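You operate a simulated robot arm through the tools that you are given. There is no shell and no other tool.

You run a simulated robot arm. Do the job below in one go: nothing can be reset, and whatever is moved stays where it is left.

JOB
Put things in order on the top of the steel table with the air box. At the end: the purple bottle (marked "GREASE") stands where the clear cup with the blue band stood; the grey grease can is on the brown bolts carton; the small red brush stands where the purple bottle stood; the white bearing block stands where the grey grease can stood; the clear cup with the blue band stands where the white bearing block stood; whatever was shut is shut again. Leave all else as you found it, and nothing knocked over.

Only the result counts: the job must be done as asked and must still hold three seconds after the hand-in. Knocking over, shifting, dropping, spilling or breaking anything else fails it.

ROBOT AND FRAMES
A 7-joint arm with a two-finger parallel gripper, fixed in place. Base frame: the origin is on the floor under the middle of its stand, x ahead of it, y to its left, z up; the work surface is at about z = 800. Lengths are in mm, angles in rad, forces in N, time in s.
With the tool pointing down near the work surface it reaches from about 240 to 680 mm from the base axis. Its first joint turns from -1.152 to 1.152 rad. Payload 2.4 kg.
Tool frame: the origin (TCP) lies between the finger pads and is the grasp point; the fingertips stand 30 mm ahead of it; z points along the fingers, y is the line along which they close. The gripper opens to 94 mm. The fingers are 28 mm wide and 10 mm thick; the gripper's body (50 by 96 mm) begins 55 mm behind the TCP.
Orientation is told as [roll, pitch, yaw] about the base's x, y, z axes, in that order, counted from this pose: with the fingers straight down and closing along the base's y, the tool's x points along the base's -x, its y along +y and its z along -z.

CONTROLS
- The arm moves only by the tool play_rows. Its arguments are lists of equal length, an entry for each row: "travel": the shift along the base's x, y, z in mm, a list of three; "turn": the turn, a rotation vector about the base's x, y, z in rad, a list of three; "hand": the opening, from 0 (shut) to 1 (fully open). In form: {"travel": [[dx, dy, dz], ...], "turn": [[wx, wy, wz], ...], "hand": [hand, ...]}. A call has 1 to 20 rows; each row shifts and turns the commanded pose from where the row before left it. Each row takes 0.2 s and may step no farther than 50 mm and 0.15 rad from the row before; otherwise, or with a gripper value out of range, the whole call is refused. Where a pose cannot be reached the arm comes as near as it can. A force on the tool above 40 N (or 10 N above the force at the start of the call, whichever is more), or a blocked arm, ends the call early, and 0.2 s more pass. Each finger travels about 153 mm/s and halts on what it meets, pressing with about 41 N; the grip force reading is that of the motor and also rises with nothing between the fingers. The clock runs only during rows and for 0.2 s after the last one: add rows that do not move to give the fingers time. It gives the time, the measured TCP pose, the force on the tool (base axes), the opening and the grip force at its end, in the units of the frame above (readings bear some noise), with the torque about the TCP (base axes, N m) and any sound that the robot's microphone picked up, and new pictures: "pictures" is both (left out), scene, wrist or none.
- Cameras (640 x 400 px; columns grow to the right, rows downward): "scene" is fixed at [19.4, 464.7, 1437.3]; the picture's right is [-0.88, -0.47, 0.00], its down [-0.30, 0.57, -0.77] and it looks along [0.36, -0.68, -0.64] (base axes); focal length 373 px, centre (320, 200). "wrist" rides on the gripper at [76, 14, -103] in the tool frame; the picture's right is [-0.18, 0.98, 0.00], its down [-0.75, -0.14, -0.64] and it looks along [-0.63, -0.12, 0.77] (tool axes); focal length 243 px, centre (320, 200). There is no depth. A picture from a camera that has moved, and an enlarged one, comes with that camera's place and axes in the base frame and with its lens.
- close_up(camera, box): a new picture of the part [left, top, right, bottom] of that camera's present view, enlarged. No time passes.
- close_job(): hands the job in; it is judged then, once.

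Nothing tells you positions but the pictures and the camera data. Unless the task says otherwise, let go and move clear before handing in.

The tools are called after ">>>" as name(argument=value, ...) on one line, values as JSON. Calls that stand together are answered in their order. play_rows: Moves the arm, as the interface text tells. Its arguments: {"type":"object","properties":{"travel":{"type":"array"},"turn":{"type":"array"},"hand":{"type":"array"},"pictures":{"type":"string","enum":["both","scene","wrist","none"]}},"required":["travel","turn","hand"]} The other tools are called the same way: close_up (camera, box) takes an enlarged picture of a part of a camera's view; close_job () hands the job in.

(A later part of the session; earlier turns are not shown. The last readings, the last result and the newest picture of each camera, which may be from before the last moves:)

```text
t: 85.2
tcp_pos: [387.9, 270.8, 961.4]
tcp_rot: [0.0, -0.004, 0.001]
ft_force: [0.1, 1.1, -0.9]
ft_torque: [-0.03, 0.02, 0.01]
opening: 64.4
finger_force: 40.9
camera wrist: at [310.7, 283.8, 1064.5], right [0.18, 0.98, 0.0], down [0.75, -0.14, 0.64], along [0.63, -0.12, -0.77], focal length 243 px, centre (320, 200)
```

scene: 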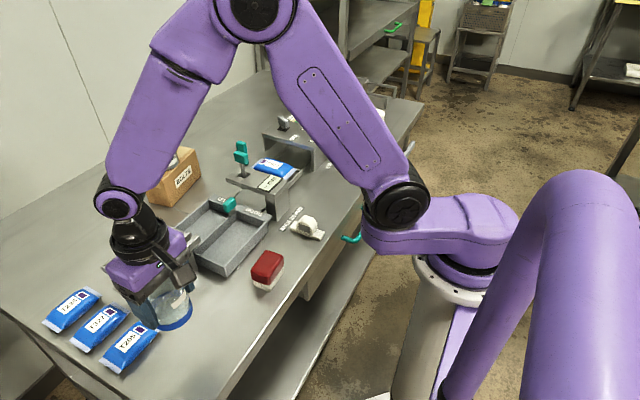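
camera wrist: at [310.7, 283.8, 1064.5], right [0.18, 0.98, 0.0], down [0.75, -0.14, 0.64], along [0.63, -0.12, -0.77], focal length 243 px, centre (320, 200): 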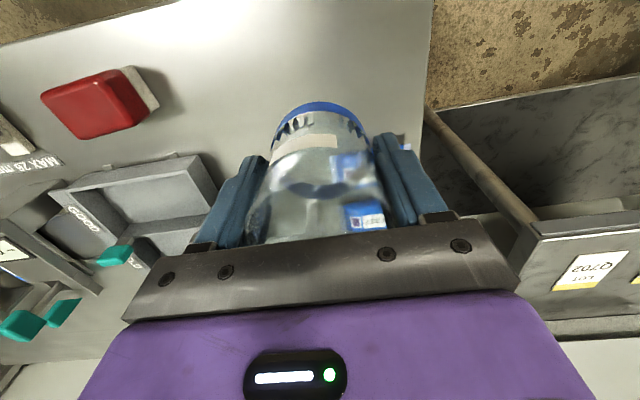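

The cup is above the block's old spot. I'll lower it, slowing at the end.

>>> play_rows(travel=[[0, -0.8, -5], [0, 0, -10], [0, 0, -15], [0, 0, -16], [0, 0, -16], [0, 0, -15], [0, 0, -11], [0, 0, -7], [0, 0, -5], [0, 0, -3], [0, 0, -1.5], [0, 0, 0]], turn=[[0, 0, 0], [0, 0, 0], [0, 0, 0], [0, 0, 0], [0, 0, 0], [0, 0, 0], [0, 0, 0], [0, 0, 0], [0, 0, 0], [0, 0, 0], [0, 0, 0], [0, 0, 0]], hand=[0.67, 0.67, 0.67, 0.67, 0.67, 0.67, 0.67, 0.67, 0.67, 0.67, 0.67, 0.67])

>>> close_up(camera="scene", box=[100, 240, 260, 380])

```text
t: 87.8
tcp_pos: [388.2, 269.3, 856.2]
tcp_rot: [0.0, -0.002, 0.003]
ft_force: [0.0, 0.2, 0.4]
ft_torque: [-0.01, 0.01, 0.03]
opening: 64.1
finger_force: 41.2
camera wrist: at [311.6, 282.6, 959.3], right [0.18, 0.98, 0.0], down [0.75, -0.14, 0.64], along [0.63, -0.12, -0.77], focal length 243 px, centre (320, 200)
```

scene: 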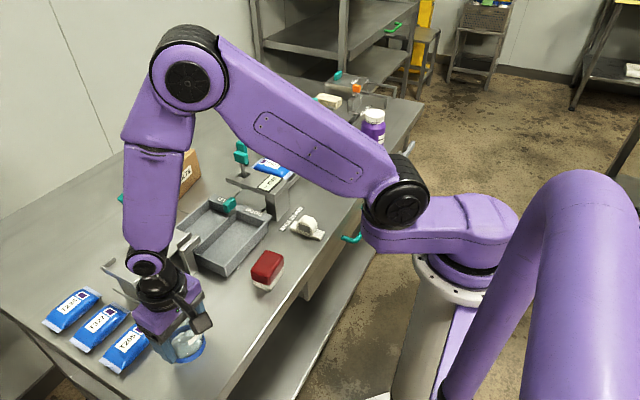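
wrist: 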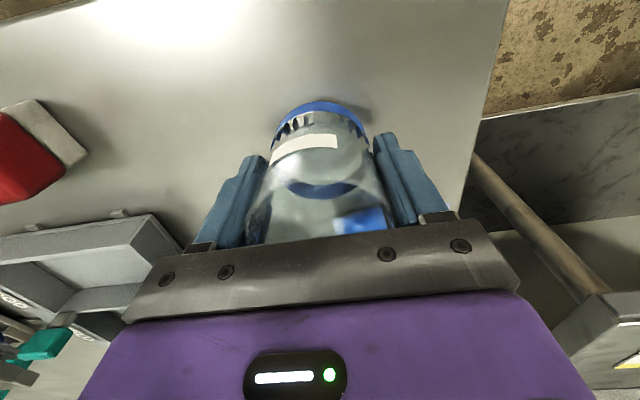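

```text
2.86 times, centred on (180, 310) of scene
camera zoom: at [19.4, 464.7, 1437.3], right [-0.88, -0.47, 0.0], down [-0.3, 0.57, -0.77], along [0.36, -0.68, -0.64], focal length 1067 px, centre (720, -114)
```

zoom: 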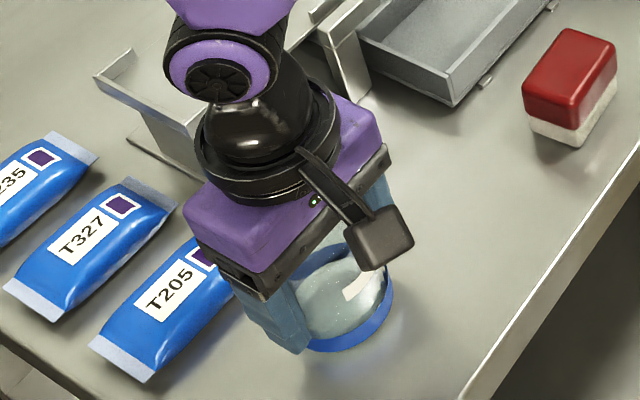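

It's about 3 to 4 mm above the table. I'll lower in very small steps until contact.

>>> play_rows(travel=[[0, 0, -1], [0, 0, -1], [0, 0, -0.5], [0, 0, 0]], turn=[[0, 0, 0], [0, 0, 0], [0, 0, 0], [0, 0, 0]], hand=[0.67, 0.67, 0.67, 0.67], pictures="none")

>>> play_rows(travel=[[0, 0, -0.4], [0, 0, 0]], turn=[[0, 0, 0], [0, 0, 0]], hand=[0.67, 0.67], pictures="none")

```text
t: 88.8
tcp_pos: [388.6, 268.3, 855.0]
tcp_rot: [0.0, -0.002, 0.003]
ft_force: [-0.4, 0.5, -0.9]
ft_torque: [0.01, -0.03, -0.02]
opening: 64.6
finger_force: 41.8
```

```text
t: 89.4
tcp_pos: [388.7, 269.8, 852.8]
tcp_rot: [0.002, -0.002, 0.001]
ft_force: [-0.1, 0.4, -1.1]
ft_torque: [-0.01, -0.01, -0.03]
opening: 64.2
finger_force: 41.0
```

No contact yet. I'll continue in 0.4 mm steps.

>>> play_rows(travel=[[0, 0, -0.4], [0, 0, 0]], turn=[[0, 0, 0], [0, 0, 0]], hand=[0.67, 0.67], pictures="none")

>>> play_rows(travel=[[0, 0, -0.4], [0, 0, 0]], turn=[[0, 0, 0], [0, 0, 0]], hand=[0.67, 0.67], pictures="none")

```text
t: 90.0
tcp_pos: [387.7, 268.5, 853.3]
tcp_rot: [0.001, -0.002, 0.003]
ft_force: [0.0, -0.1, -0.5]
ft_torque: [0.01, 0.01, 0.04]
opening: 64.1
finger_force: 41.3
```

```text
t: 90.6
tcp_pos: [387.9, 269.4, 852.9]
tcp_rot: [0.0, -0.002, 0.002]
ft_force: [0.7, 0.0, -0.3]
ft_torque: [-0.01, -0.01, 0.0]
opening: 64.4
finger_force: 40.7
```

>>> play_rows(travel=[[0, 0, -0.4], [0, 0, 0]], turn=[[0, 0, 0], [0, 0, 0]], hand=[0.67, 0.67], pictures="none")

>>> play_rows(travel=[[0, 0, -0.4], [0, 0, 0]], turn=[[0, 0, 0], [0, 0, 0]], hand=[0.67, 0.67], pictures="none")

```text
t: 91.2
tcp_pos: [387.2, 268.0, 854.1]
tcp_rot: [-0.001, -0.002, 0.002]
ft_force: [0.9, -1.1, -0.1]
ft_torque: [0.0, 0.03, 0.03]
opening: 64.4
finger_force: 41.2
```

```text
t: 91.8
tcp_pos: [387.3, 269.3, 852.3]
tcp_rot: [-0.001, -0.002, 0.002]
ft_force: [0.9, 0.6, -0.2]
ft_torque: [0.05, 0.02, 0.0]
opening: 64.4
finger_force: 41.0
```

The reading still shows no contact at about 852. I'll continue in small steps.

>>> play_rows(travel=[[0, 0, -0.4], [0, 0, 0]], turn=[[0, 0, 0], [0, 0, 0]], hand=[0.67, 0.67], pictures="none")

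>>> play_rows(travel=[[0, 0, -0.4], [0, 0, 0]], turn=[[0, 0, 0], [0, 0, 0]], hand=[0.67, 0.67], pictures="wrist")

>>> close_up(camera="scene", box=[140, 290, 240, 380])

```text
t: 92.4
tcp_pos: [389.0, 269.0, 852.4]
tcp_rot: [0.001, -0.002, 0.003]
ft_force: [0.0, -0.2, -0.6]
ft_torque: [-0.02, -0.01, -0.02]
opening: 63.9
finger_force: 41.3
```

```text
t: 93.0
tcp_pos: [388.0, 269.9, 852.2]
tcp_rot: [-0.001, -0.002, 0.001]
ft_force: [0.3, 0.7, -0.8]
ft_torque: [-0.02, -0.02, -0.03]
opening: 64.5
finger_force: 40.6
camera wrist: at [311.1, 282.4, 954.5], right [0.18, 0.98, 0.0], down [0.75, -0.14, 0.64], along [0.63, -0.12, -0.77], focal length 243 px, centre (320, 200)
```

wrist: 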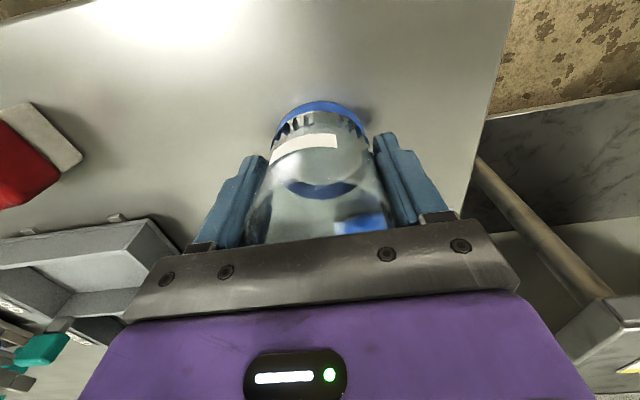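

```text
4.44 times, centred on (190, 335) of scene
camera zoom: at [19.4, 464.7, 1437.3], right [-0.88, -0.47, 0.0], down [-0.3, 0.57, -0.77], along [0.36, -0.68, -0.64], focal length 1659 px, centre (898, -400)
```

zoom: 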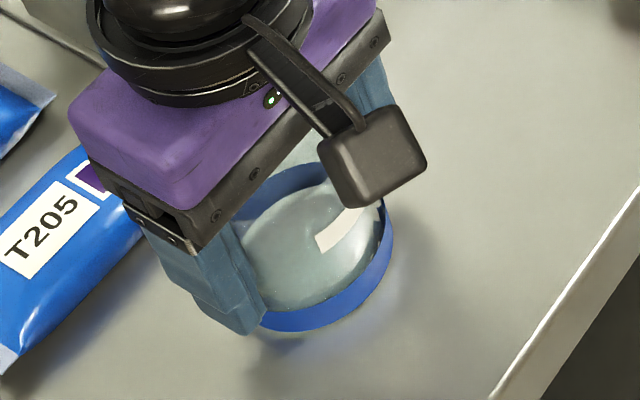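

The cup looks about a millimetre or so above the table. I'll keep lowering.

>>> play_rows(travel=[[0, 0, -0.5], [0, 0, 0]], turn=[[0, 0, 0], [0, 0, 0]], hand=[0.67, 0.67], pictures="none")

>>> play_rows(travel=[[0, 0, -0.5], [0, 0, 0]], turn=[[0, 0, 0], [0, 0, 0]], hand=[0.67, 0.67], pictures="none")

>>> play_rows(travel=[[0, 0, -0.5], [0, 0, 0]], turn=[[0, 0, 0], [0, 0, 0]], hand=[0.67, 0.67], pictures="none")

```text
t: 93.6
tcp_pos: [386.2, 268.5, 850.8]
tcp_rot: [0.001, -0.001, 0.001]
ft_force: [-1.1, -4.2, 14.6]
ft_torque: [0.04, 0.21, 0.07]
opening: 64.5
finger_force: 40.8
```

```text
t: 94.2
tcp_pos: [387.1, 269.6, 851.3]
tcp_rot: [0.002, -0.005, 0.0]
ft_force: [-0.5, -4.8, 30.7]
ft_torque: [0.01, 0.24, -0.01]
opening: 64.1
finger_force: 41.3
```

```text
t: 94.8
tcp_pos: [387.6, 270.4, 852.0]
tcp_rot: [0.001, -0.005, 0.001]
ft_force: [-2.2, -2.8, 37.2]
ft_torque: [0.1, 0.16, -0.01]
opening: 64.4
finger_force: 40.6
```

Contact is made and I pressed a bit too far, to 37 N. I'll back off a millimetre, then release gently.

>>> play_rows(travel=[[0, 0, 0.5], [0, 0, 0.5], [0, 0, 0]], turn=[[0, 0, 0], [0, 0, 0], [0, 0, 0]], hand=[0.67, 0.67, 0.67], pictures="none")

>>> play_rows(travel=[[0, 0, 0], [0, 0, 0], [0, 0, 0], [0, 0, 0], [0, 0, 0], [0, 0, 0]], turn=[[0, 0, 0], [0, 0, 0], [0, 0, 0], [0, 0, 0], [0, 0, 0], [0, 0, 0]], hand=[0.69, 0.71, 0.75, 0.82, 0.9, 1])

>>> close_up(camera="wrist", box=[200, 60, 440, 240])

>>> close_up(camera="scene", box=[140, 290, 240, 380])

```text
t: 95.6
tcp_pos: [388.7, 269.6, 851.9]
tcp_rot: [0.002, -0.002, 0.002]
ft_force: [2.3, 3.3, 12.4]
ft_torque: [0.34, -0.1, -0.05]
opening: 64.5
finger_force: 41.1
```

```text
t: 97.0
tcp_pos: [387.7, 268.6, 851.1]
tcp_rot: [-0.002, -0.001, 0.002]
ft_force: [0.8, -0.2, 0.1]
ft_torque: [-0.01, 0.01, 0.0]
opening: 93.9
finger_force: 0.1
camera wrist: at [311.5, 282.3, 954.0], right [0.18, 0.98, 0.0], down [0.75, -0.14, 0.64], along [0.63, -0.12, -0.77], focal length 243 px, centre (320, 200)
```

scene: 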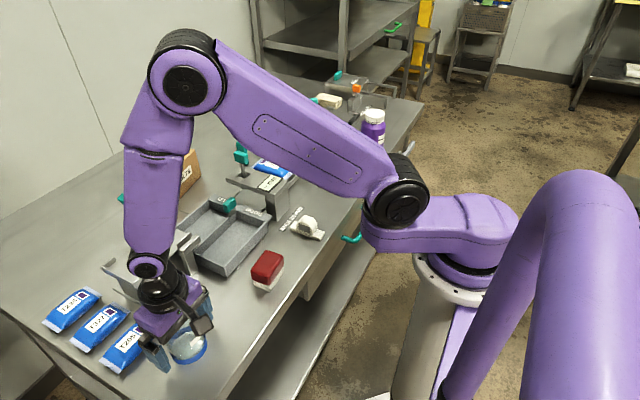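
wrist: 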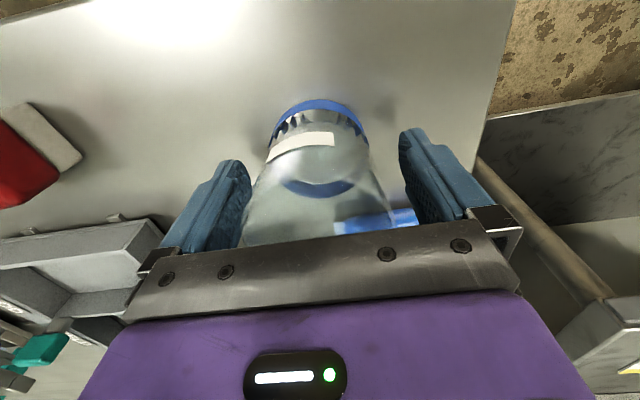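

```text
2.22 times, centred on (320, 150) of wrist
camera zoom: at [311.5, 282.3, 954.0], right [0.18, 0.98, 0.0], down [0.75, -0.14, 0.64], along [0.63, -0.12, -0.77], focal length 539 px, centre (320, 311)
```

zoom: 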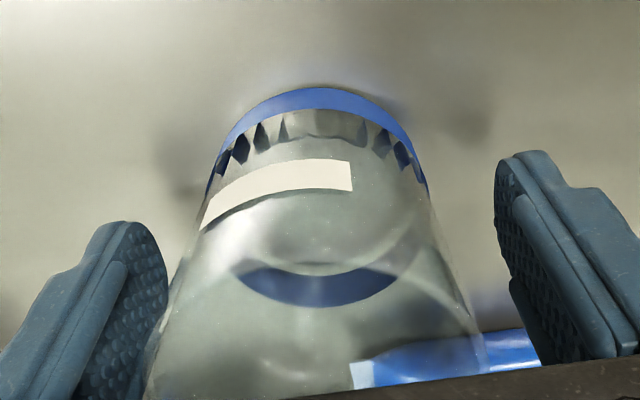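

```text
4.44 times, centred on (190, 335) of scene
camera zoom: at [19.4, 464.7, 1437.3], right [-0.88, -0.47, 0.0], down [-0.3, 0.57, -0.77], along [0.36, -0.68, -0.64], focal length 1659 px, centre (898, -400)
```

zoom: 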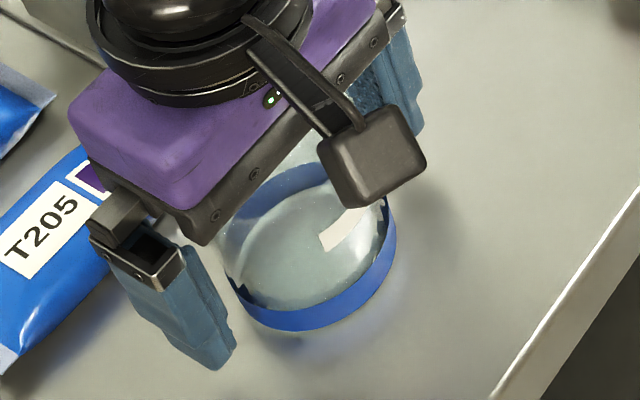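

The cup stands at the block's old place, intact. I'll rise straight up and travel over towards the bottle.

>>> play_rows(travel=[[0, 0, 8], [0, 0, 16], [0, 0, 24], [0, 0, 30], [0, 0, 30], [0, 0, 30], [0, 0, 20], [0, -15, 8], [0, -28, 0], [-2, -32, 0], [-2, -32, 0], [-2, -32, 0], [-2, -32, 0], [-2, -32, 0], [-2, -32, 0], [-2, -32, 0], [-2, -28, 0], [0, -15, 0], [0, 0, 0]], turn=[[0, 0, 0], [0, 0, 0], [0, 0, 0], [0, 0, 0], [0, 0, 0], [0, 0, 0], [0, 0, 0], [0, 0, 0], [0, 0, 0], [0, 0, 0], [0, 0, 0], [0, 0, 0], [0, 0, 0], [0, 0, 0], [0, 0, 0], [0, 0, 0], [0, 0, 0], [0, 0, 0], [0, 0, 0]], hand=[1, 1, 1, 1, 1, 1, 1, 1, 1, 1, 1, 1, 1, 1, 1, 1, 1, 1, 1])

>>> close_up(camera="scene", box=[100, 240, 260, 380])

```text
t: 101.0
tcp_pos: [371.8, -41.0, 1016.2]
tcp_rot: [0.0, -0.001, 0.001]
ft_force: [1.0, -0.3, -0.3]
ft_torque: [-0.01, 0.02, -0.01]
opening: 94.2
finger_force: 0.0
camera wrist: at [295.6, -28.1, 1118.6], right [0.18, 0.98, 0.0], down [0.75, -0.14, 0.64], along [0.63, -0.12, -0.77], focal length 243 px, centre (320, 200)
```

scene: 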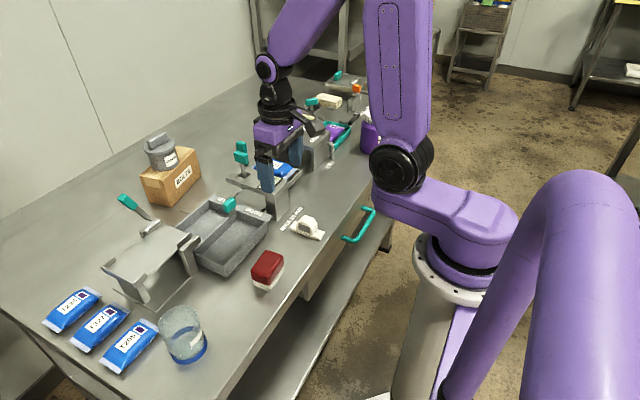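
wrist: 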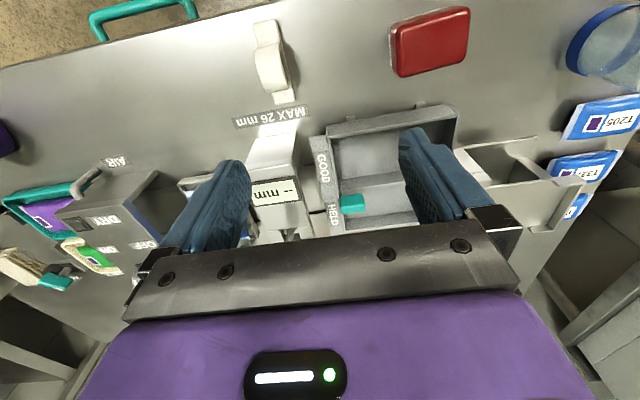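

```text
2.86 times, centred on (180, 310) of scene
camera zoom: at [19.4, 464.7, 1437.3], right [-0.88, -0.47, 0.0], down [-0.3, 0.57, -0.77], along [0.36, -0.68, -0.64], focal length 1067 px, centre (720, -114)
```

zoom: 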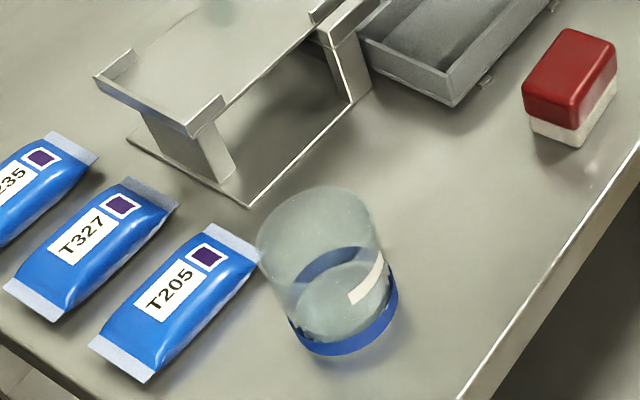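

The cup is standing well. I'll continue over to the bottle, keeping high.

>>> play_rows(travel=[[0, -12, 2], [-2, -22, 2], [-3, -30, 2], [-3, -30, 2], [-3, -30, 2], [-3, -30, 2], [-3, -30, 2], [-3, -30, 2], [-3, -30, 0], [-3, -30, 0], [-3, -30, 0], [-3, -30, 0], [-3, -30, 0], [-3, -25, 0], [0, -18, 0], [0, -10, 0], [0, 0, 0]], turn=[[0, 0, 0], [0, 0, 0], [0, 0, 0], [0, 0, 0], [0, 0, 0], [0, 0, 0], [0, 0, 0], [0, 0, 0], [0, 0, 0], [0, 0, 0], [0, 0, 0], [0, 0, 0], [0, 0, 0], [0, 0, 0], [0, 0, 0], [0, 0, 0], [0, 0, 0]], hand=[1, 1, 1, 1, 1, 1, 1, 1, 1, 1, 1, 1, 1, 1, 1, 1, 1])

>>> close_up(camera="wrist", box=[180, 0, 420, 180])

>>> close_up(camera="scene", box=[300, 40, 440, 170])

```text
t: 104.6
tcp_pos: [334.4, -458.0, 1032.8]
tcp_rot: [0.001, 0.0, 0.003]
ft_force: [-0.3, -0.2, 0.5]
ft_torque: [0.0, -0.01, 0.0]
opening: 94.5
finger_force: 0.2
camera wrist: at [258.0, -444.5, 1135.0], right [0.18, 0.98, 0.0], down [0.75, -0.14, 0.64], along [0.63, -0.12, -0.77], focal length 243 px, centre (320, 200)
```

scene: 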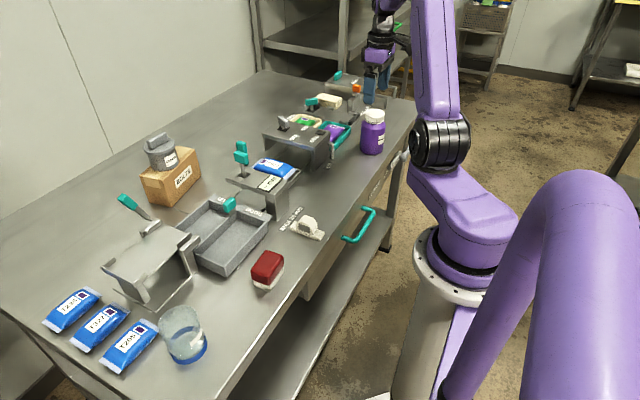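
wrist: 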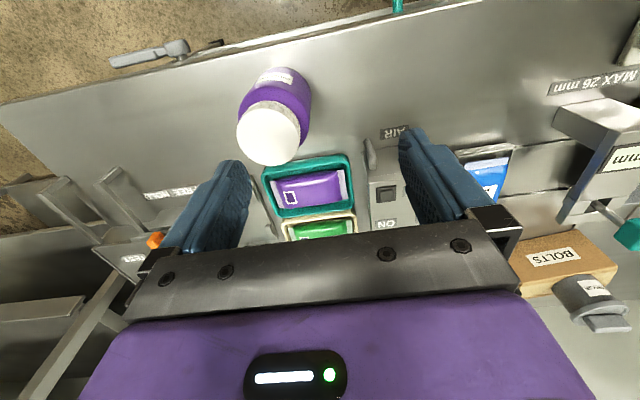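

```text
2.22 times, centred on (300, 90) of wrist
camera zoom: at [258.0, -444.5, 1135.0], right [0.18, 0.98, 0.0], down [0.75, -0.14, 0.64], along [0.63, -0.12, -0.77], focal length 539 px, centre (364, 444)
```

zoom: 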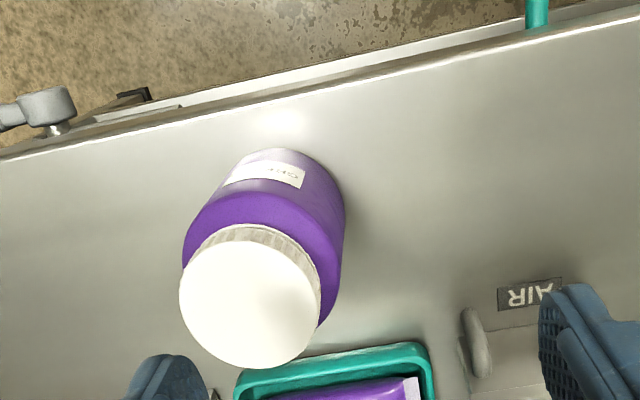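

```text
3.08 times, centred on (370, 105) of scene
camera zoom: at [19.4, 464.7, 1437.3], right [-0.88, -0.47, 0.0], down [-0.3, 0.57, -0.77], along [0.36, -0.68, -0.64], focal length 1149 px, centre (166, 492)
```

zoom: 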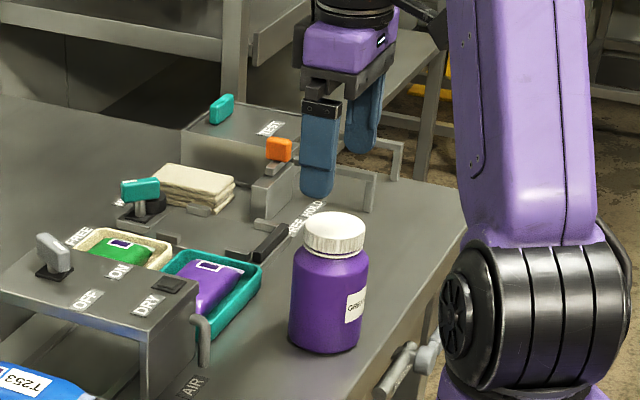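

The bottle's cap is centred near (350.5,-512) with its top at about z=917, and about 60 mm wide. I'll centre over it and look again from closer.

>>> play_rows(travel=[[4, -10, 0], [6, -18, 0], [6, -18, -8], [0, -8, -12], [0, 0, -10], [0, 0, 0]], turn=[[0, 0, 0], [0, 0, 0], [0, 0, 0], [0, 0, 0], [0, 0, 0], [0, 0, 0]], hand=[1, 1, 1, 1, 1, 1])

>>> close_up(camera="wrist", box=[200, 0, 440, 180])

>>> close_up(camera="scene", box=[300, 40, 440, 170])

```text
t: 106.0
tcp_pos: [350.5, -511.0, 1003.4]
tcp_rot: [0.0, -0.002, 0.001]
ft_force: [0.3, 0.0, 0.2]
ft_torque: [-0.01, 0.05, 0.01]
opening: 93.8
finger_force: 0.1
camera wrist: at [273.5, -498.6, 1104.9], right [0.18, 0.98, 0.0], down [0.75, -0.14, 0.64], along [0.63, -0.12, -0.77], focal length 243 px, centre (320, 200)
```

scene: 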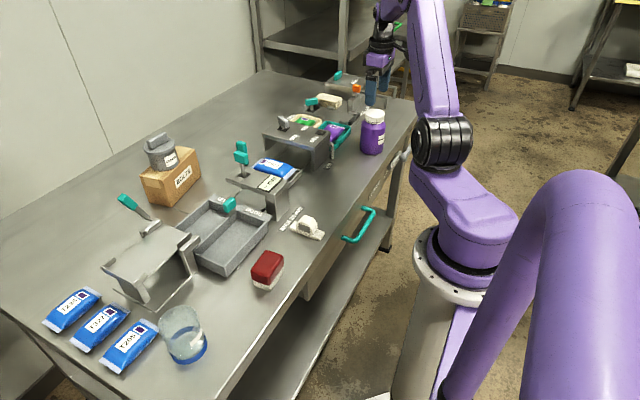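
wrist: 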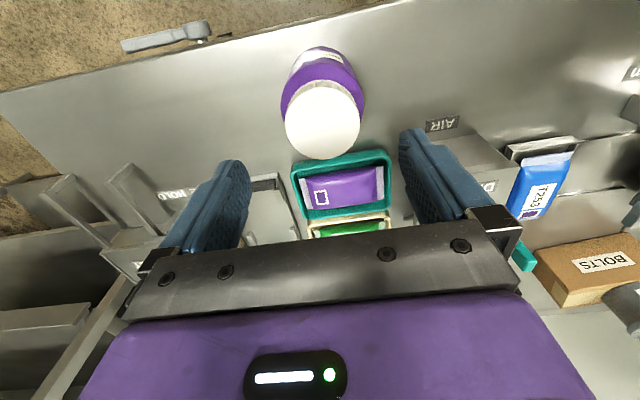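

```text
2.22 times, centred on (320, 90) of wrist
camera zoom: at [273.5, -498.6, 1104.9], right [0.18, 0.98, 0.0], down [0.75, -0.14, 0.64], along [0.63, -0.12, -0.77], focal length 539 px, centre (320, 444)
```

zoom: 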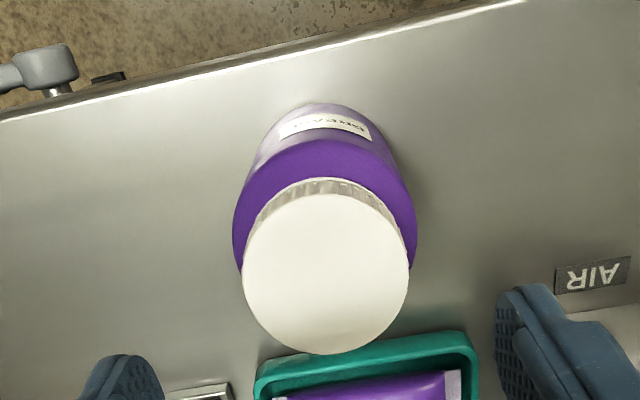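

```text
3.08 times, centred on (370, 105) of scene
camera zoom: at [19.4, 464.7, 1437.3], right [-0.88, -0.47, 0.0], down [-0.3, 0.57, -0.77], along [0.36, -0.68, -0.64], focal length 1149 px, centre (166, 492)
```

zoom: 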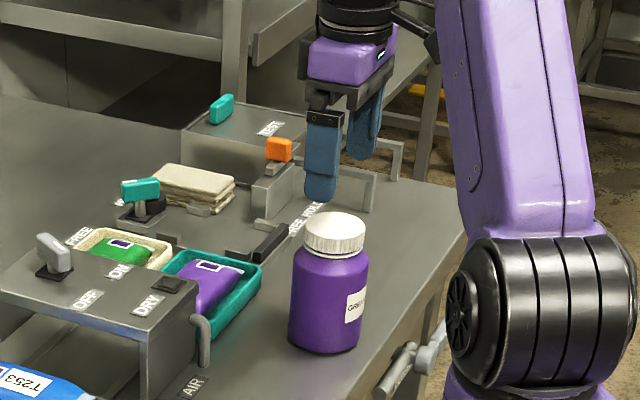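

The bottle's axis is at about (349.5,-510); the body is roughly 78 mm wide, leaving about 8 mm each side. I'll descend partway and check alignment again.

>>> play_rows(travel=[[0, 0.5, -8], [-0.5, 0.5, -12], [0, 0, -14], [0, 0, -12], [0, 0, -8], [0, 0, 0]], turn=[[0, 0, 0], [0, 0, 0], [0, 0, 0], [0, 0, 0], [0, 0, 0], [0, 0, 0]], hand=[1, 1, 1, 1, 1, 1])

>>> close_up(camera="wrist", box=[200, 30, 440, 210])

>>> close_up(camera="scene", box=[300, 40, 440, 170])

```text
t: 107.4
tcp_pos: [349.1, -511.9, 947.9]
tcp_rot: [0.001, -0.001, 0.003]
ft_force: [0.1, -0.8, -0.1]
ft_torque: [0.0, 0.0, 0.03]
opening: 94.1
finger_force: 0.2
camera wrist: at [272.2, -497.7, 1050.5], right [0.18, 0.98, 0.0], down [0.75, -0.14, 0.64], along [0.63, -0.12, -0.77], focal length 243 px, centre (320, 200)
```

scene: 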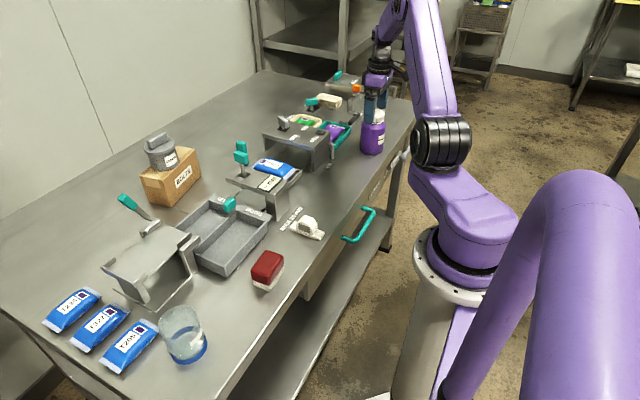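
wrist: 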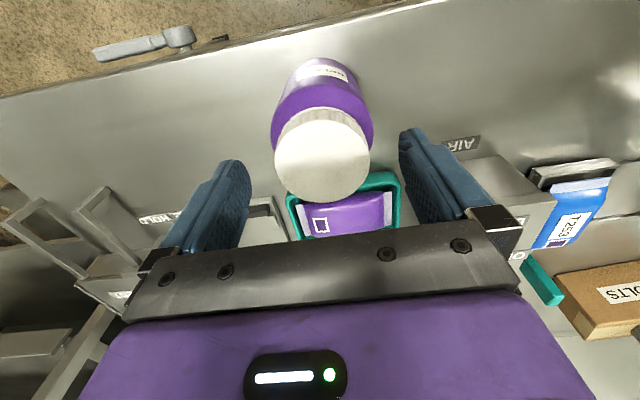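

```text
2.22 times, centred on (320, 120) of wrist
camera zoom: at [272.2, -497.7, 1050.5], right [0.18, 0.98, 0.0], down [0.75, -0.14, 0.64], along [0.63, -0.12, -0.77], focal length 539 px, centre (320, 378)
```

zoom: 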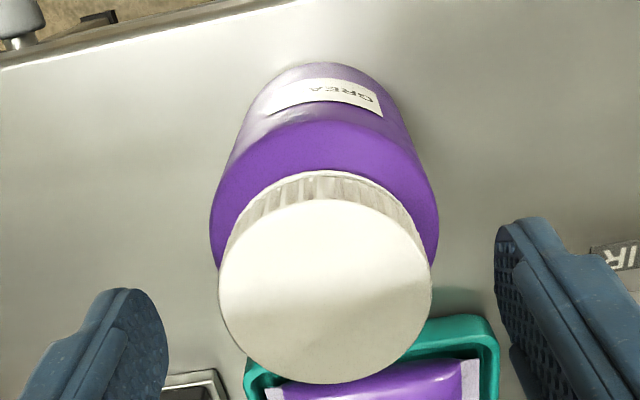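

```text
3.08 times, centred on (370, 105) of scene
camera zoom: at [19.4, 464.7, 1437.3], right [-0.88, -0.47, 0.0], down [-0.3, 0.57, -0.77], along [0.36, -0.68, -0.64], focal length 1149 px, centre (166, 492)
```

zoom: 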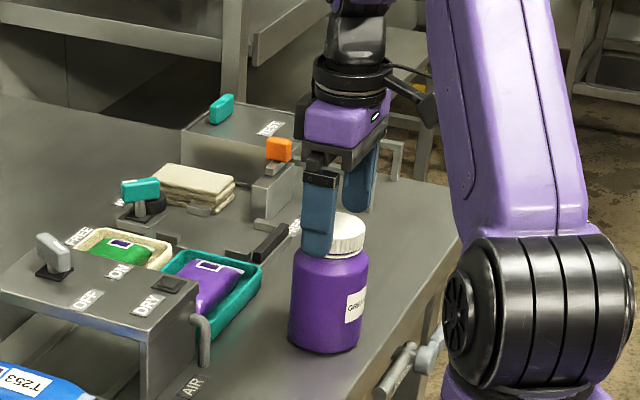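

The alignment is within 1 mm. I'll go down a further 40 mm so the fingertips pass the shoulder, and check again.

>>> play_rows(travel=[[0, 0.8, -8], [0, 0, -10], [0, 0, -10], [0, 0, -8], [0, 0, -5], [0, 0, 0]], turn=[[0, 0, 0], [0, 0, 0], [0, 0, 0], [0, 0, 0], [0, 0, 0], [0, 0, 0]], hand=[1, 1, 1, 1, 1, 1])

>>> close_up(camera="wrist", box=[200, 50, 440, 230])

>>> close_up(camera="scene", box=[330, 80, 420, 170])

```text
t: 108.8
tcp_pos: [349.0, -510.9, 907.9]
tcp_rot: [0.001, -0.002, 0.001]
ft_force: [-0.5, 0.1, 0.0]
ft_torque: [-0.02, -0.02, -0.03]
opening: 94.1
finger_force: 0.1
camera wrist: at [272.6, -497.0, 1010.7], right [0.18, 0.98, 0.0], down [0.75, -0.14, 0.64], along [0.63, -0.12, -0.77], focal length 243 px, centre (320, 200)
```

scene: 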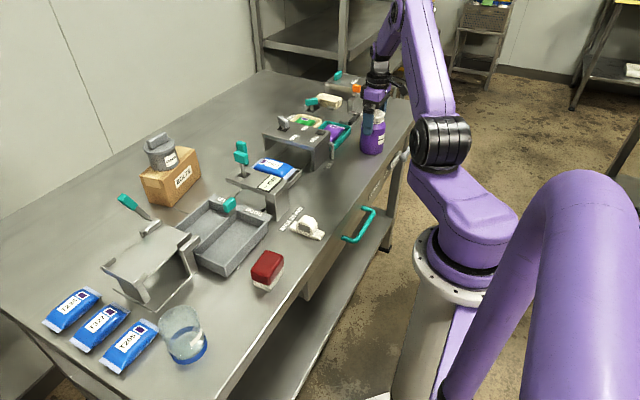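
wrist: 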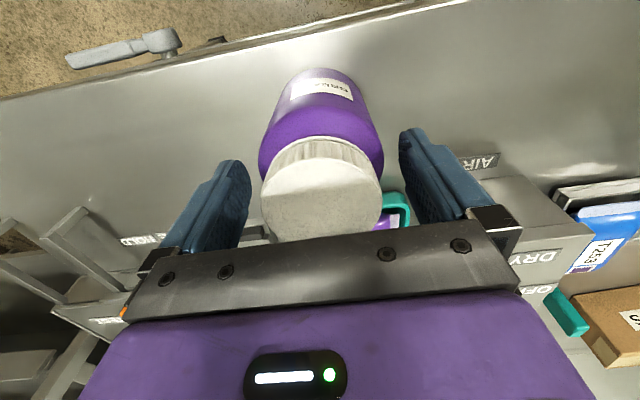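

```text
2.22 times, centred on (320, 140) of wrist
camera zoom: at [272.6, -497.0, 1010.7], right [0.18, 0.98, 0.0], down [0.75, -0.14, 0.64], along [0.63, -0.12, -0.77], focal length 539 px, centre (320, 333)
```

zoom: 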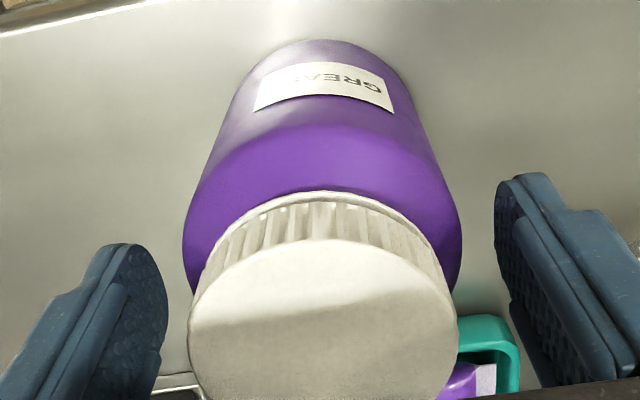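

```text
4.44 times, centred on (375, 125) of scene
camera zoom: at [19.4, 464.7, 1437.3], right [-0.88, -0.47, 0.0], down [-0.3, 0.57, -0.77], along [0.36, -0.68, -0.64], focal length 1659 px, centre (76, 533)
```

zoom: 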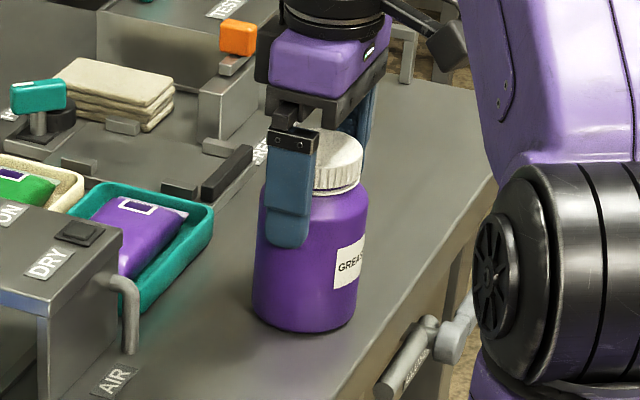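

The bottle is centred between the fingers. I'll continue down to body-gripping height.

>>> play_rows(travel=[[0, 0.3, -7], [0, 0, -9], [0, 0, -9], [0, 0, -7], [0, 0, -3], [0, 0, 0]], turn=[[0, 0, 0], [0, 0, 0], [0, 0, 0], [0, 0, 0], [0, 0, 0], [0, 0, 0]], hand=[1, 1, 1, 1, 1, 1])

>>> close_up(camera="wrist", box=[200, 50, 440, 230])

>>> close_up(camera="scene", box=[330, 80, 420, 170])

```text
t: 110.2
tcp_pos: [349.7, -509.6, 872.7]
tcp_rot: [-0.001, -0.003, 0.002]
ft_force: [1.1, 0.4, 0.0]
ft_torque: [-0.04, 0.04, 0.02]
opening: 94.2
finger_force: 0.0
camera wrist: at [273.2, -496.1, 975.6], right [0.18, 0.98, 0.0], down [0.75, -0.14, 0.64], along [0.63, -0.12, -0.77], focal length 243 px, centre (320, 200)
```

scene: 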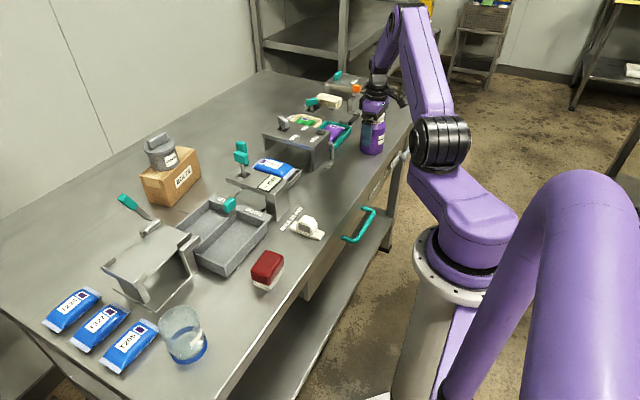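
wrist: 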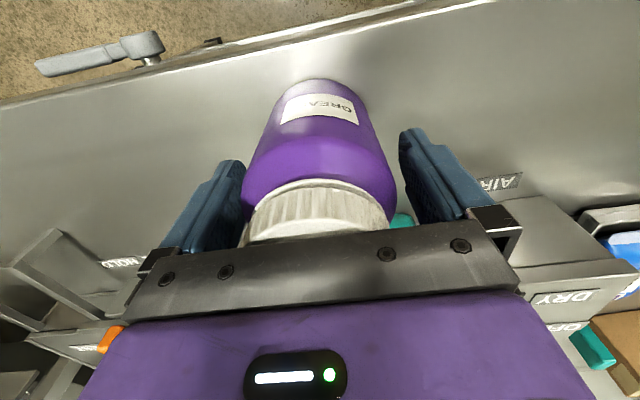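

```text
2.22 times, centred on (320, 140) of wrist
camera zoom: at [273.2, -496.1, 975.6], right [0.18, 0.98, 0.0], down [0.75, -0.14, 0.64], along [0.63, -0.12, -0.77], focal length 539 px, centre (320, 333)
```

zoom: 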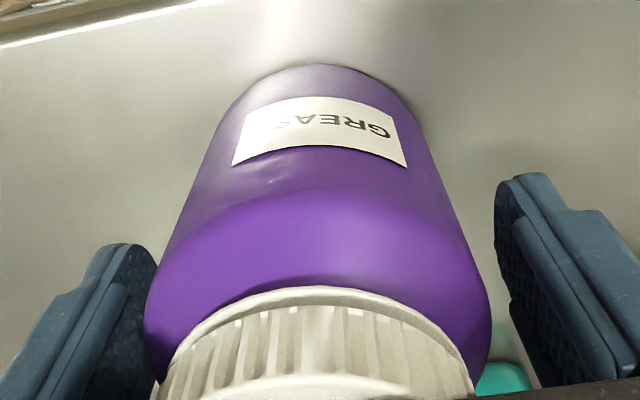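

```text
4.44 times, centred on (375, 125) of scene
camera zoom: at [19.4, 464.7, 1437.3], right [-0.88, -0.47, 0.0], down [-0.3, 0.57, -0.77], along [0.36, -0.68, -0.64], focal length 1659 px, centre (76, 533)
```

zoom: 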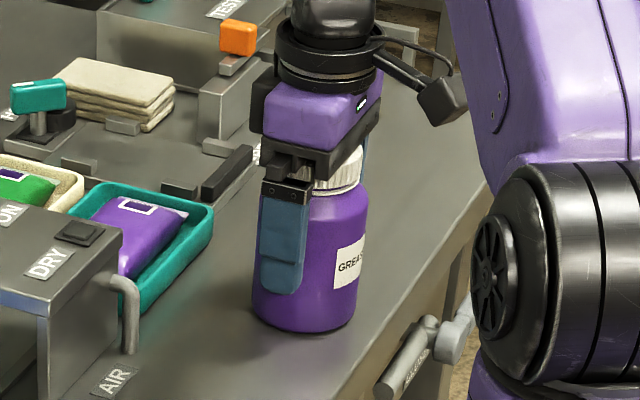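

The gripper is at body height with the cap about 10 mm below the palm. I'll close in stages.

>>> play_rows(travel=[[0, -0.6, 0], [0, 0, 0], [0, 0, 0], [0, 0, 0], [0, 0, 0], [0, 0, 0]], turn=[[0, 0, 0], [0, 0, 0], [0, 0, 0], [0, 0, 0], [0, 0, 0], [0, 0, 0]], hand=[1, 0.93, 0.88, 0.85, 0.83, 0.81], pictures="none")

>>> play_rows(travel=[[0, 0, 0], [0, 0, 0], [0, 0, 0]], turn=[[0, 0, 0], [0, 0, 0], [0, 0, 0]], hand=[0.78, 0.74, 0.7])

```text
t: 111.6
tcp_pos: [349.5, -509.1, 873.9]
tcp_rot: [-0.001, -0.003, 0.002]
ft_force: [-0.7, -0.5, 0.7]
ft_torque: [-0.01, -0.02, 0.0]
opening: 76.2
finger_force: 0.1
```

```text
t: 112.4
tcp_pos: [348.8, -510.0, 873.9]
tcp_rot: [-0.001, -0.002, 0.002]
ft_force: [0.0, -0.3, 0.7]
ft_torque: [0.04, -0.05, -0.02]
opening: 74.4
finger_force: 40.5
camera wrist: at [273.2, -496.7, 975.4], right [0.18, 0.98, 0.0], down [0.75, -0.14, 0.64], along [0.63, -0.12, -0.77], focal length 243 px, centre (320, 200)
```

scene: 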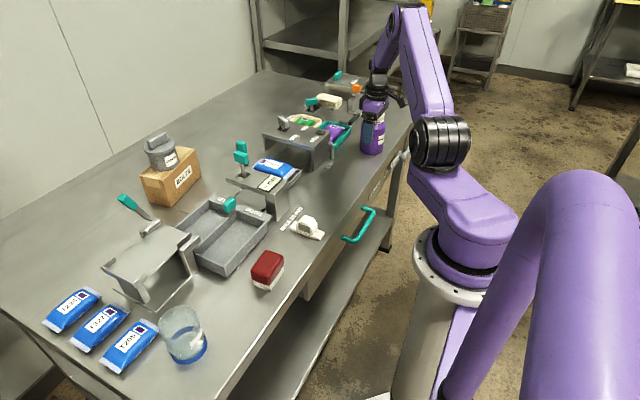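
wrist: 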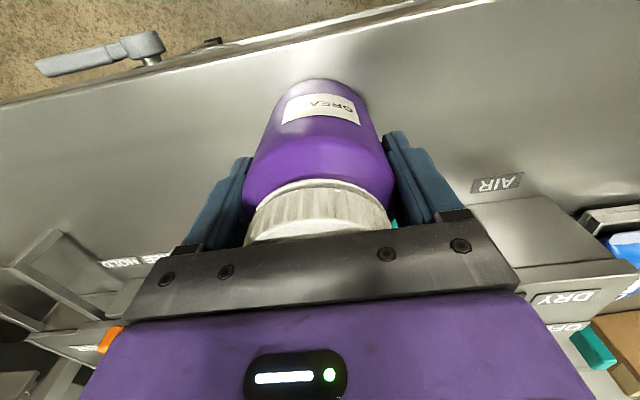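

The bottle is gripped at 74.4 mm with 40 N. I'll lift a little to check weight and hold.

>>> play_rows(travel=[[0, 0, 3], [0, 0, 5], [0, 0, 6], [0, 0, 0]], turn=[[0, 0, 0], [0, 0, 0], [0, 0, 0], [0, 0, 0]], hand=[0.7, 0.7, 0.7, 0.7])

>>> close_up(camera="scene", box=[330, 80, 420, 170])

```text
t: 113.4
tcp_pos: [348.4, -510.4, 887.5]
tcp_rot: [-0.001, -0.002, 0.002]
ft_force: [0.2, 0.6, -4.6]
ft_torque: [-0.02, 0.01, 0.01]
opening: 74.4
finger_force: 40.6
camera wrist: at [273.3, -496.6, 990.1], right [0.18, 0.98, 0.0], down [0.75, -0.14, 0.64], along [0.63, -0.12, -0.77], focal length 243 px, centre (320, 200)
```

scene: 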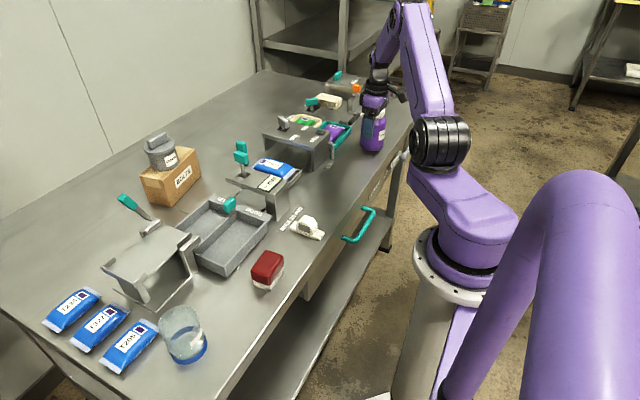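
wrist: 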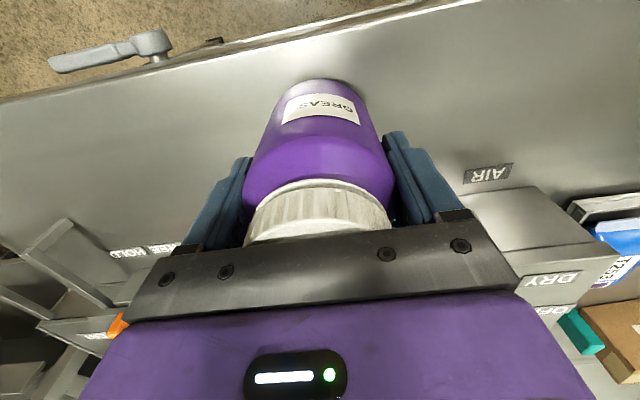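

```text
4.44 times, centred on (375, 125) of scene
camera zoom: at [19.5, 464.6, 1437.4], right [-0.88, -0.47, 0.0], down [-0.3, 0.57, -0.77], along [0.36, -0.68, -0.64], focal length 1659 px, centre (76, 533)
```

zoom: 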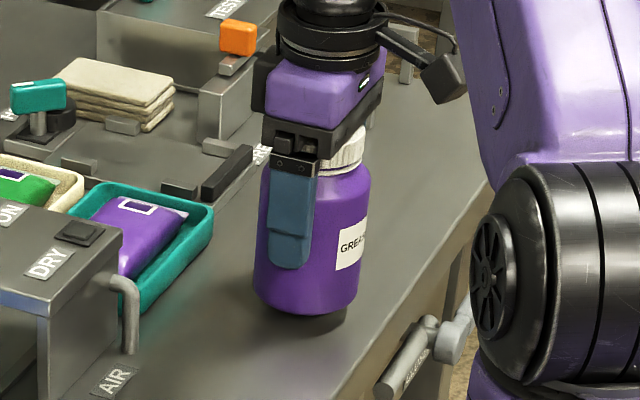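

The bottle is held firmly, about 4.6 N. I'll lift it above the air box height and carry it towards the cup's old place.

>>> play_rows(travel=[[0, 0, 6], [0, 0, 12], [0, 0, 16], [0, 0, 18], [0, 0, 18], [0, 0, 14], [0, 0, 8], [0, 0, 3], [0, 0, 0]], turn=[[0, 0, 0], [0, 0, 0], [0, 0, 0], [0, 0, 0], [0, 0, 0], [0, 0, 0], [0, 0, 0], [0, 0, 0], [0, 0, 0]], hand=[0.7, 0.7, 0.7, 0.7, 0.7, 0.7, 0.7, 0.7, 0.7], pictures="none")

>>> play_rows(travel=[[0, 5, 0], [0, 10, 0], [0, 15, 0], [0, 19, 0], [0, 20, 0], [2, 20, 0], [4, 20, 0], [5, 20, 0], [5, 20, 0], [5, 20, 0], [5, 20, 0], [5, 20, 0], [4, 19, 0], [3, 15, 0], [0, 10, 0], [0, 6, 0], [0, 1.5, 0], [0, 0, 0]], turn=[[0, 0, 0], [0, 0, 0], [0, 0, 0], [0, 0, 0], [0, 0, 0], [0, 0, 0], [0, 0, 0], [0, 0, 0], [0, 0, 0], [0, 0, 0], [0, 0, 0], [0, 0, 0], [0, 0, 0], [0, 0, 0], [0, 0, 0], [0, 0, 0], [0, 0, 0], [0, 0, 0]], hand=[0.7, 0.7, 0.7, 0.7, 0.7, 0.7, 0.7, 0.7, 0.7, 0.7, 0.7, 0.7, 0.7, 0.7, 0.7, 0.7, 0.7, 0.7])

>>> close_up(camera="scene", box=[250, 60, 390, 230])

```text
t: 115.4
tcp_pos: [348.8, -510.1, 982.6]
tcp_rot: [0.001, -0.001, 0.002]
ft_force: [-0.6, 0.3, -4.7]
ft_torque: [0.05, 0.0, 0.0]
opening: 74.2
finger_force: 40.4
```

```text
t: 119.2
tcp_pos: [387.5, -249.6, 981.2]
tcp_rot: [0.0, -0.002, 0.002]
ft_force: [0.0, -0.5, -4.3]
ft_torque: [0.0, 0.06, 0.0]
opening: 74.1
finger_force: 40.3
camera wrist: at [310.6, -236.4, 1084.8], right [0.18, 0.98, 0.0], down [0.75, -0.14, 0.64], along [0.63, -0.12, -0.77], focal length 243 px, centre (320, 200)
```

scene: 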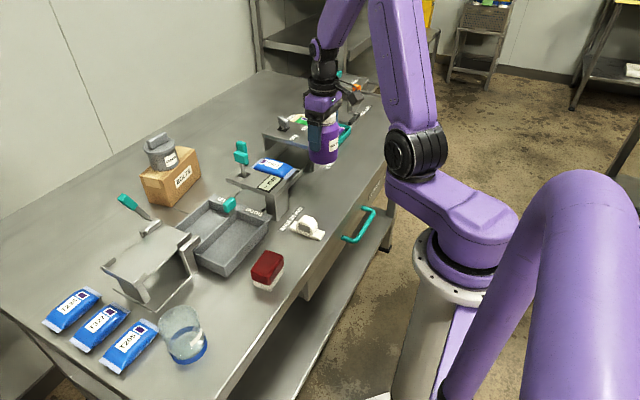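
wrist: 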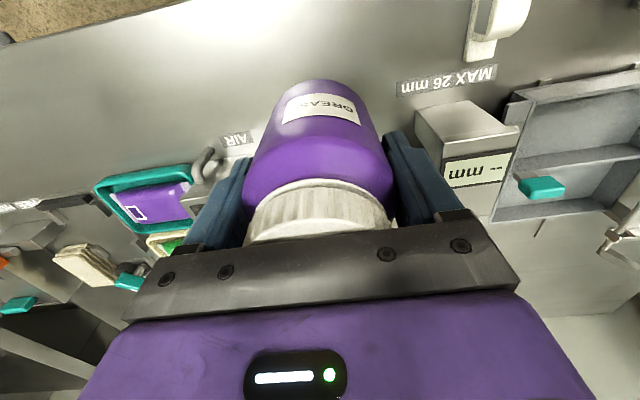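

```text
2.35 times, centred on (320, 145) of scene
camera zoom: at [19.5, 464.6, 1437.4], right [-0.88, -0.47, 0.0], down [-0.3, 0.57, -0.77], along [0.36, -0.68, -0.64], focal length 878 px, centre (320, 329)
```

zoom: 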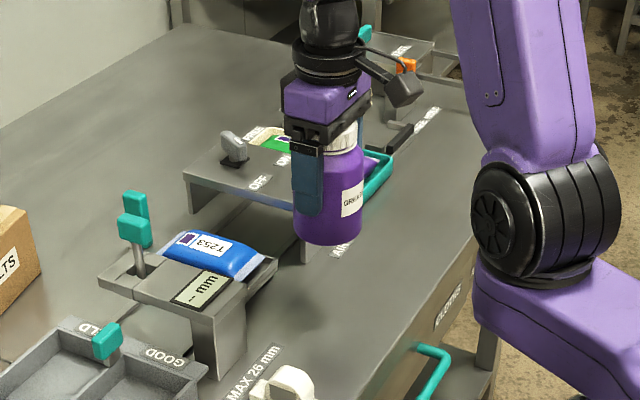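

The bottle is above the cup's old place. I'll lower it, slowing near the table.

>>> play_rows(travel=[[0, 0, -5], [0, 0, -10], [0, 0, -14], [0, 0, -16], [0, 0, -16], [0, 0, -15], [0, 0, -11], [0, 0, -7], [0, 0, -5], [0, 0, -3], [0, 0, -1], [0, 0, 0]], turn=[[0, 0, 0], [0, 0, 0], [0, 0, 0], [0, 0, 0], [0, 0, 0], [0, 0, 0], [0, 0, 0], [0, 0, 0], [0, 0, 0], [0, 0, 0], [0, 0, 0], [0, 0, 0]], hand=[0.7, 0.7, 0.7, 0.7, 0.7, 0.7, 0.7, 0.7, 0.7, 0.7, 0.7, 0.7])

>>> close_up(camera="scene", box=[260, 90, 380, 220])

```text
t: 121.8
tcp_pos: [387.3, -248.0, 880.0]
tcp_rot: [0.001, -0.002, 0.002]
ft_force: [0.4, 1.2, -4.4]
ft_torque: [0.0, 0.0, -0.03]
opening: 74.2
finger_force: 41.1
camera wrist: at [310.6, -236.0, 981.3], right [0.18, 0.98, 0.0], down [0.75, -0.14, 0.64], along [0.63, -0.12, -0.77], focal length 243 px, centre (320, 200)
```

scene: 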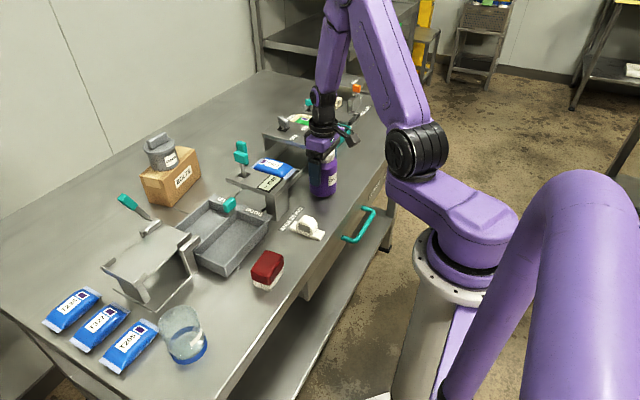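
wrist: 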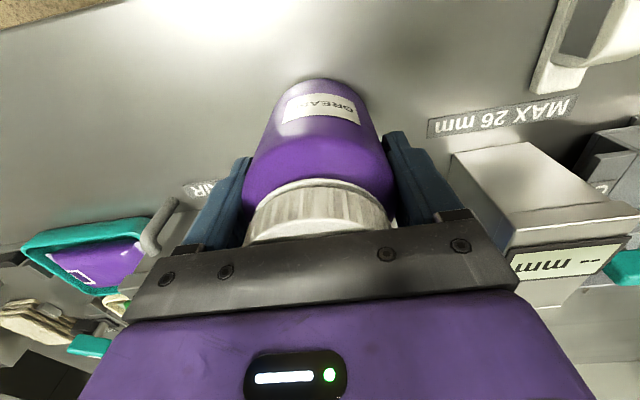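

```text
3.08 times, centred on (320, 155) of scene
camera zoom: at [19.5, 464.6, 1437.4], right [-0.88, -0.47, 0.0], down [-0.3, 0.57, -0.77], along [0.36, -0.68, -0.64], focal length 1149 px, centre (320, 338)
```

zoom: 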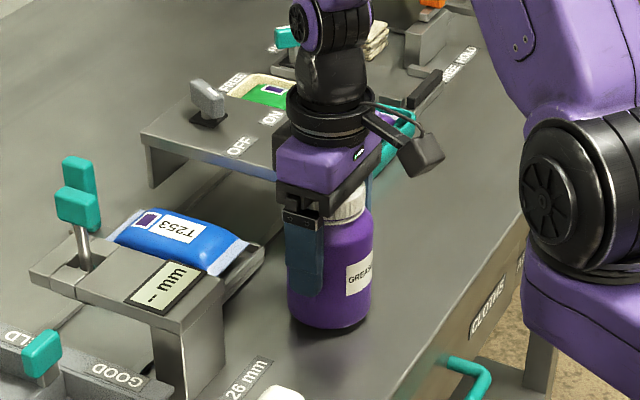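

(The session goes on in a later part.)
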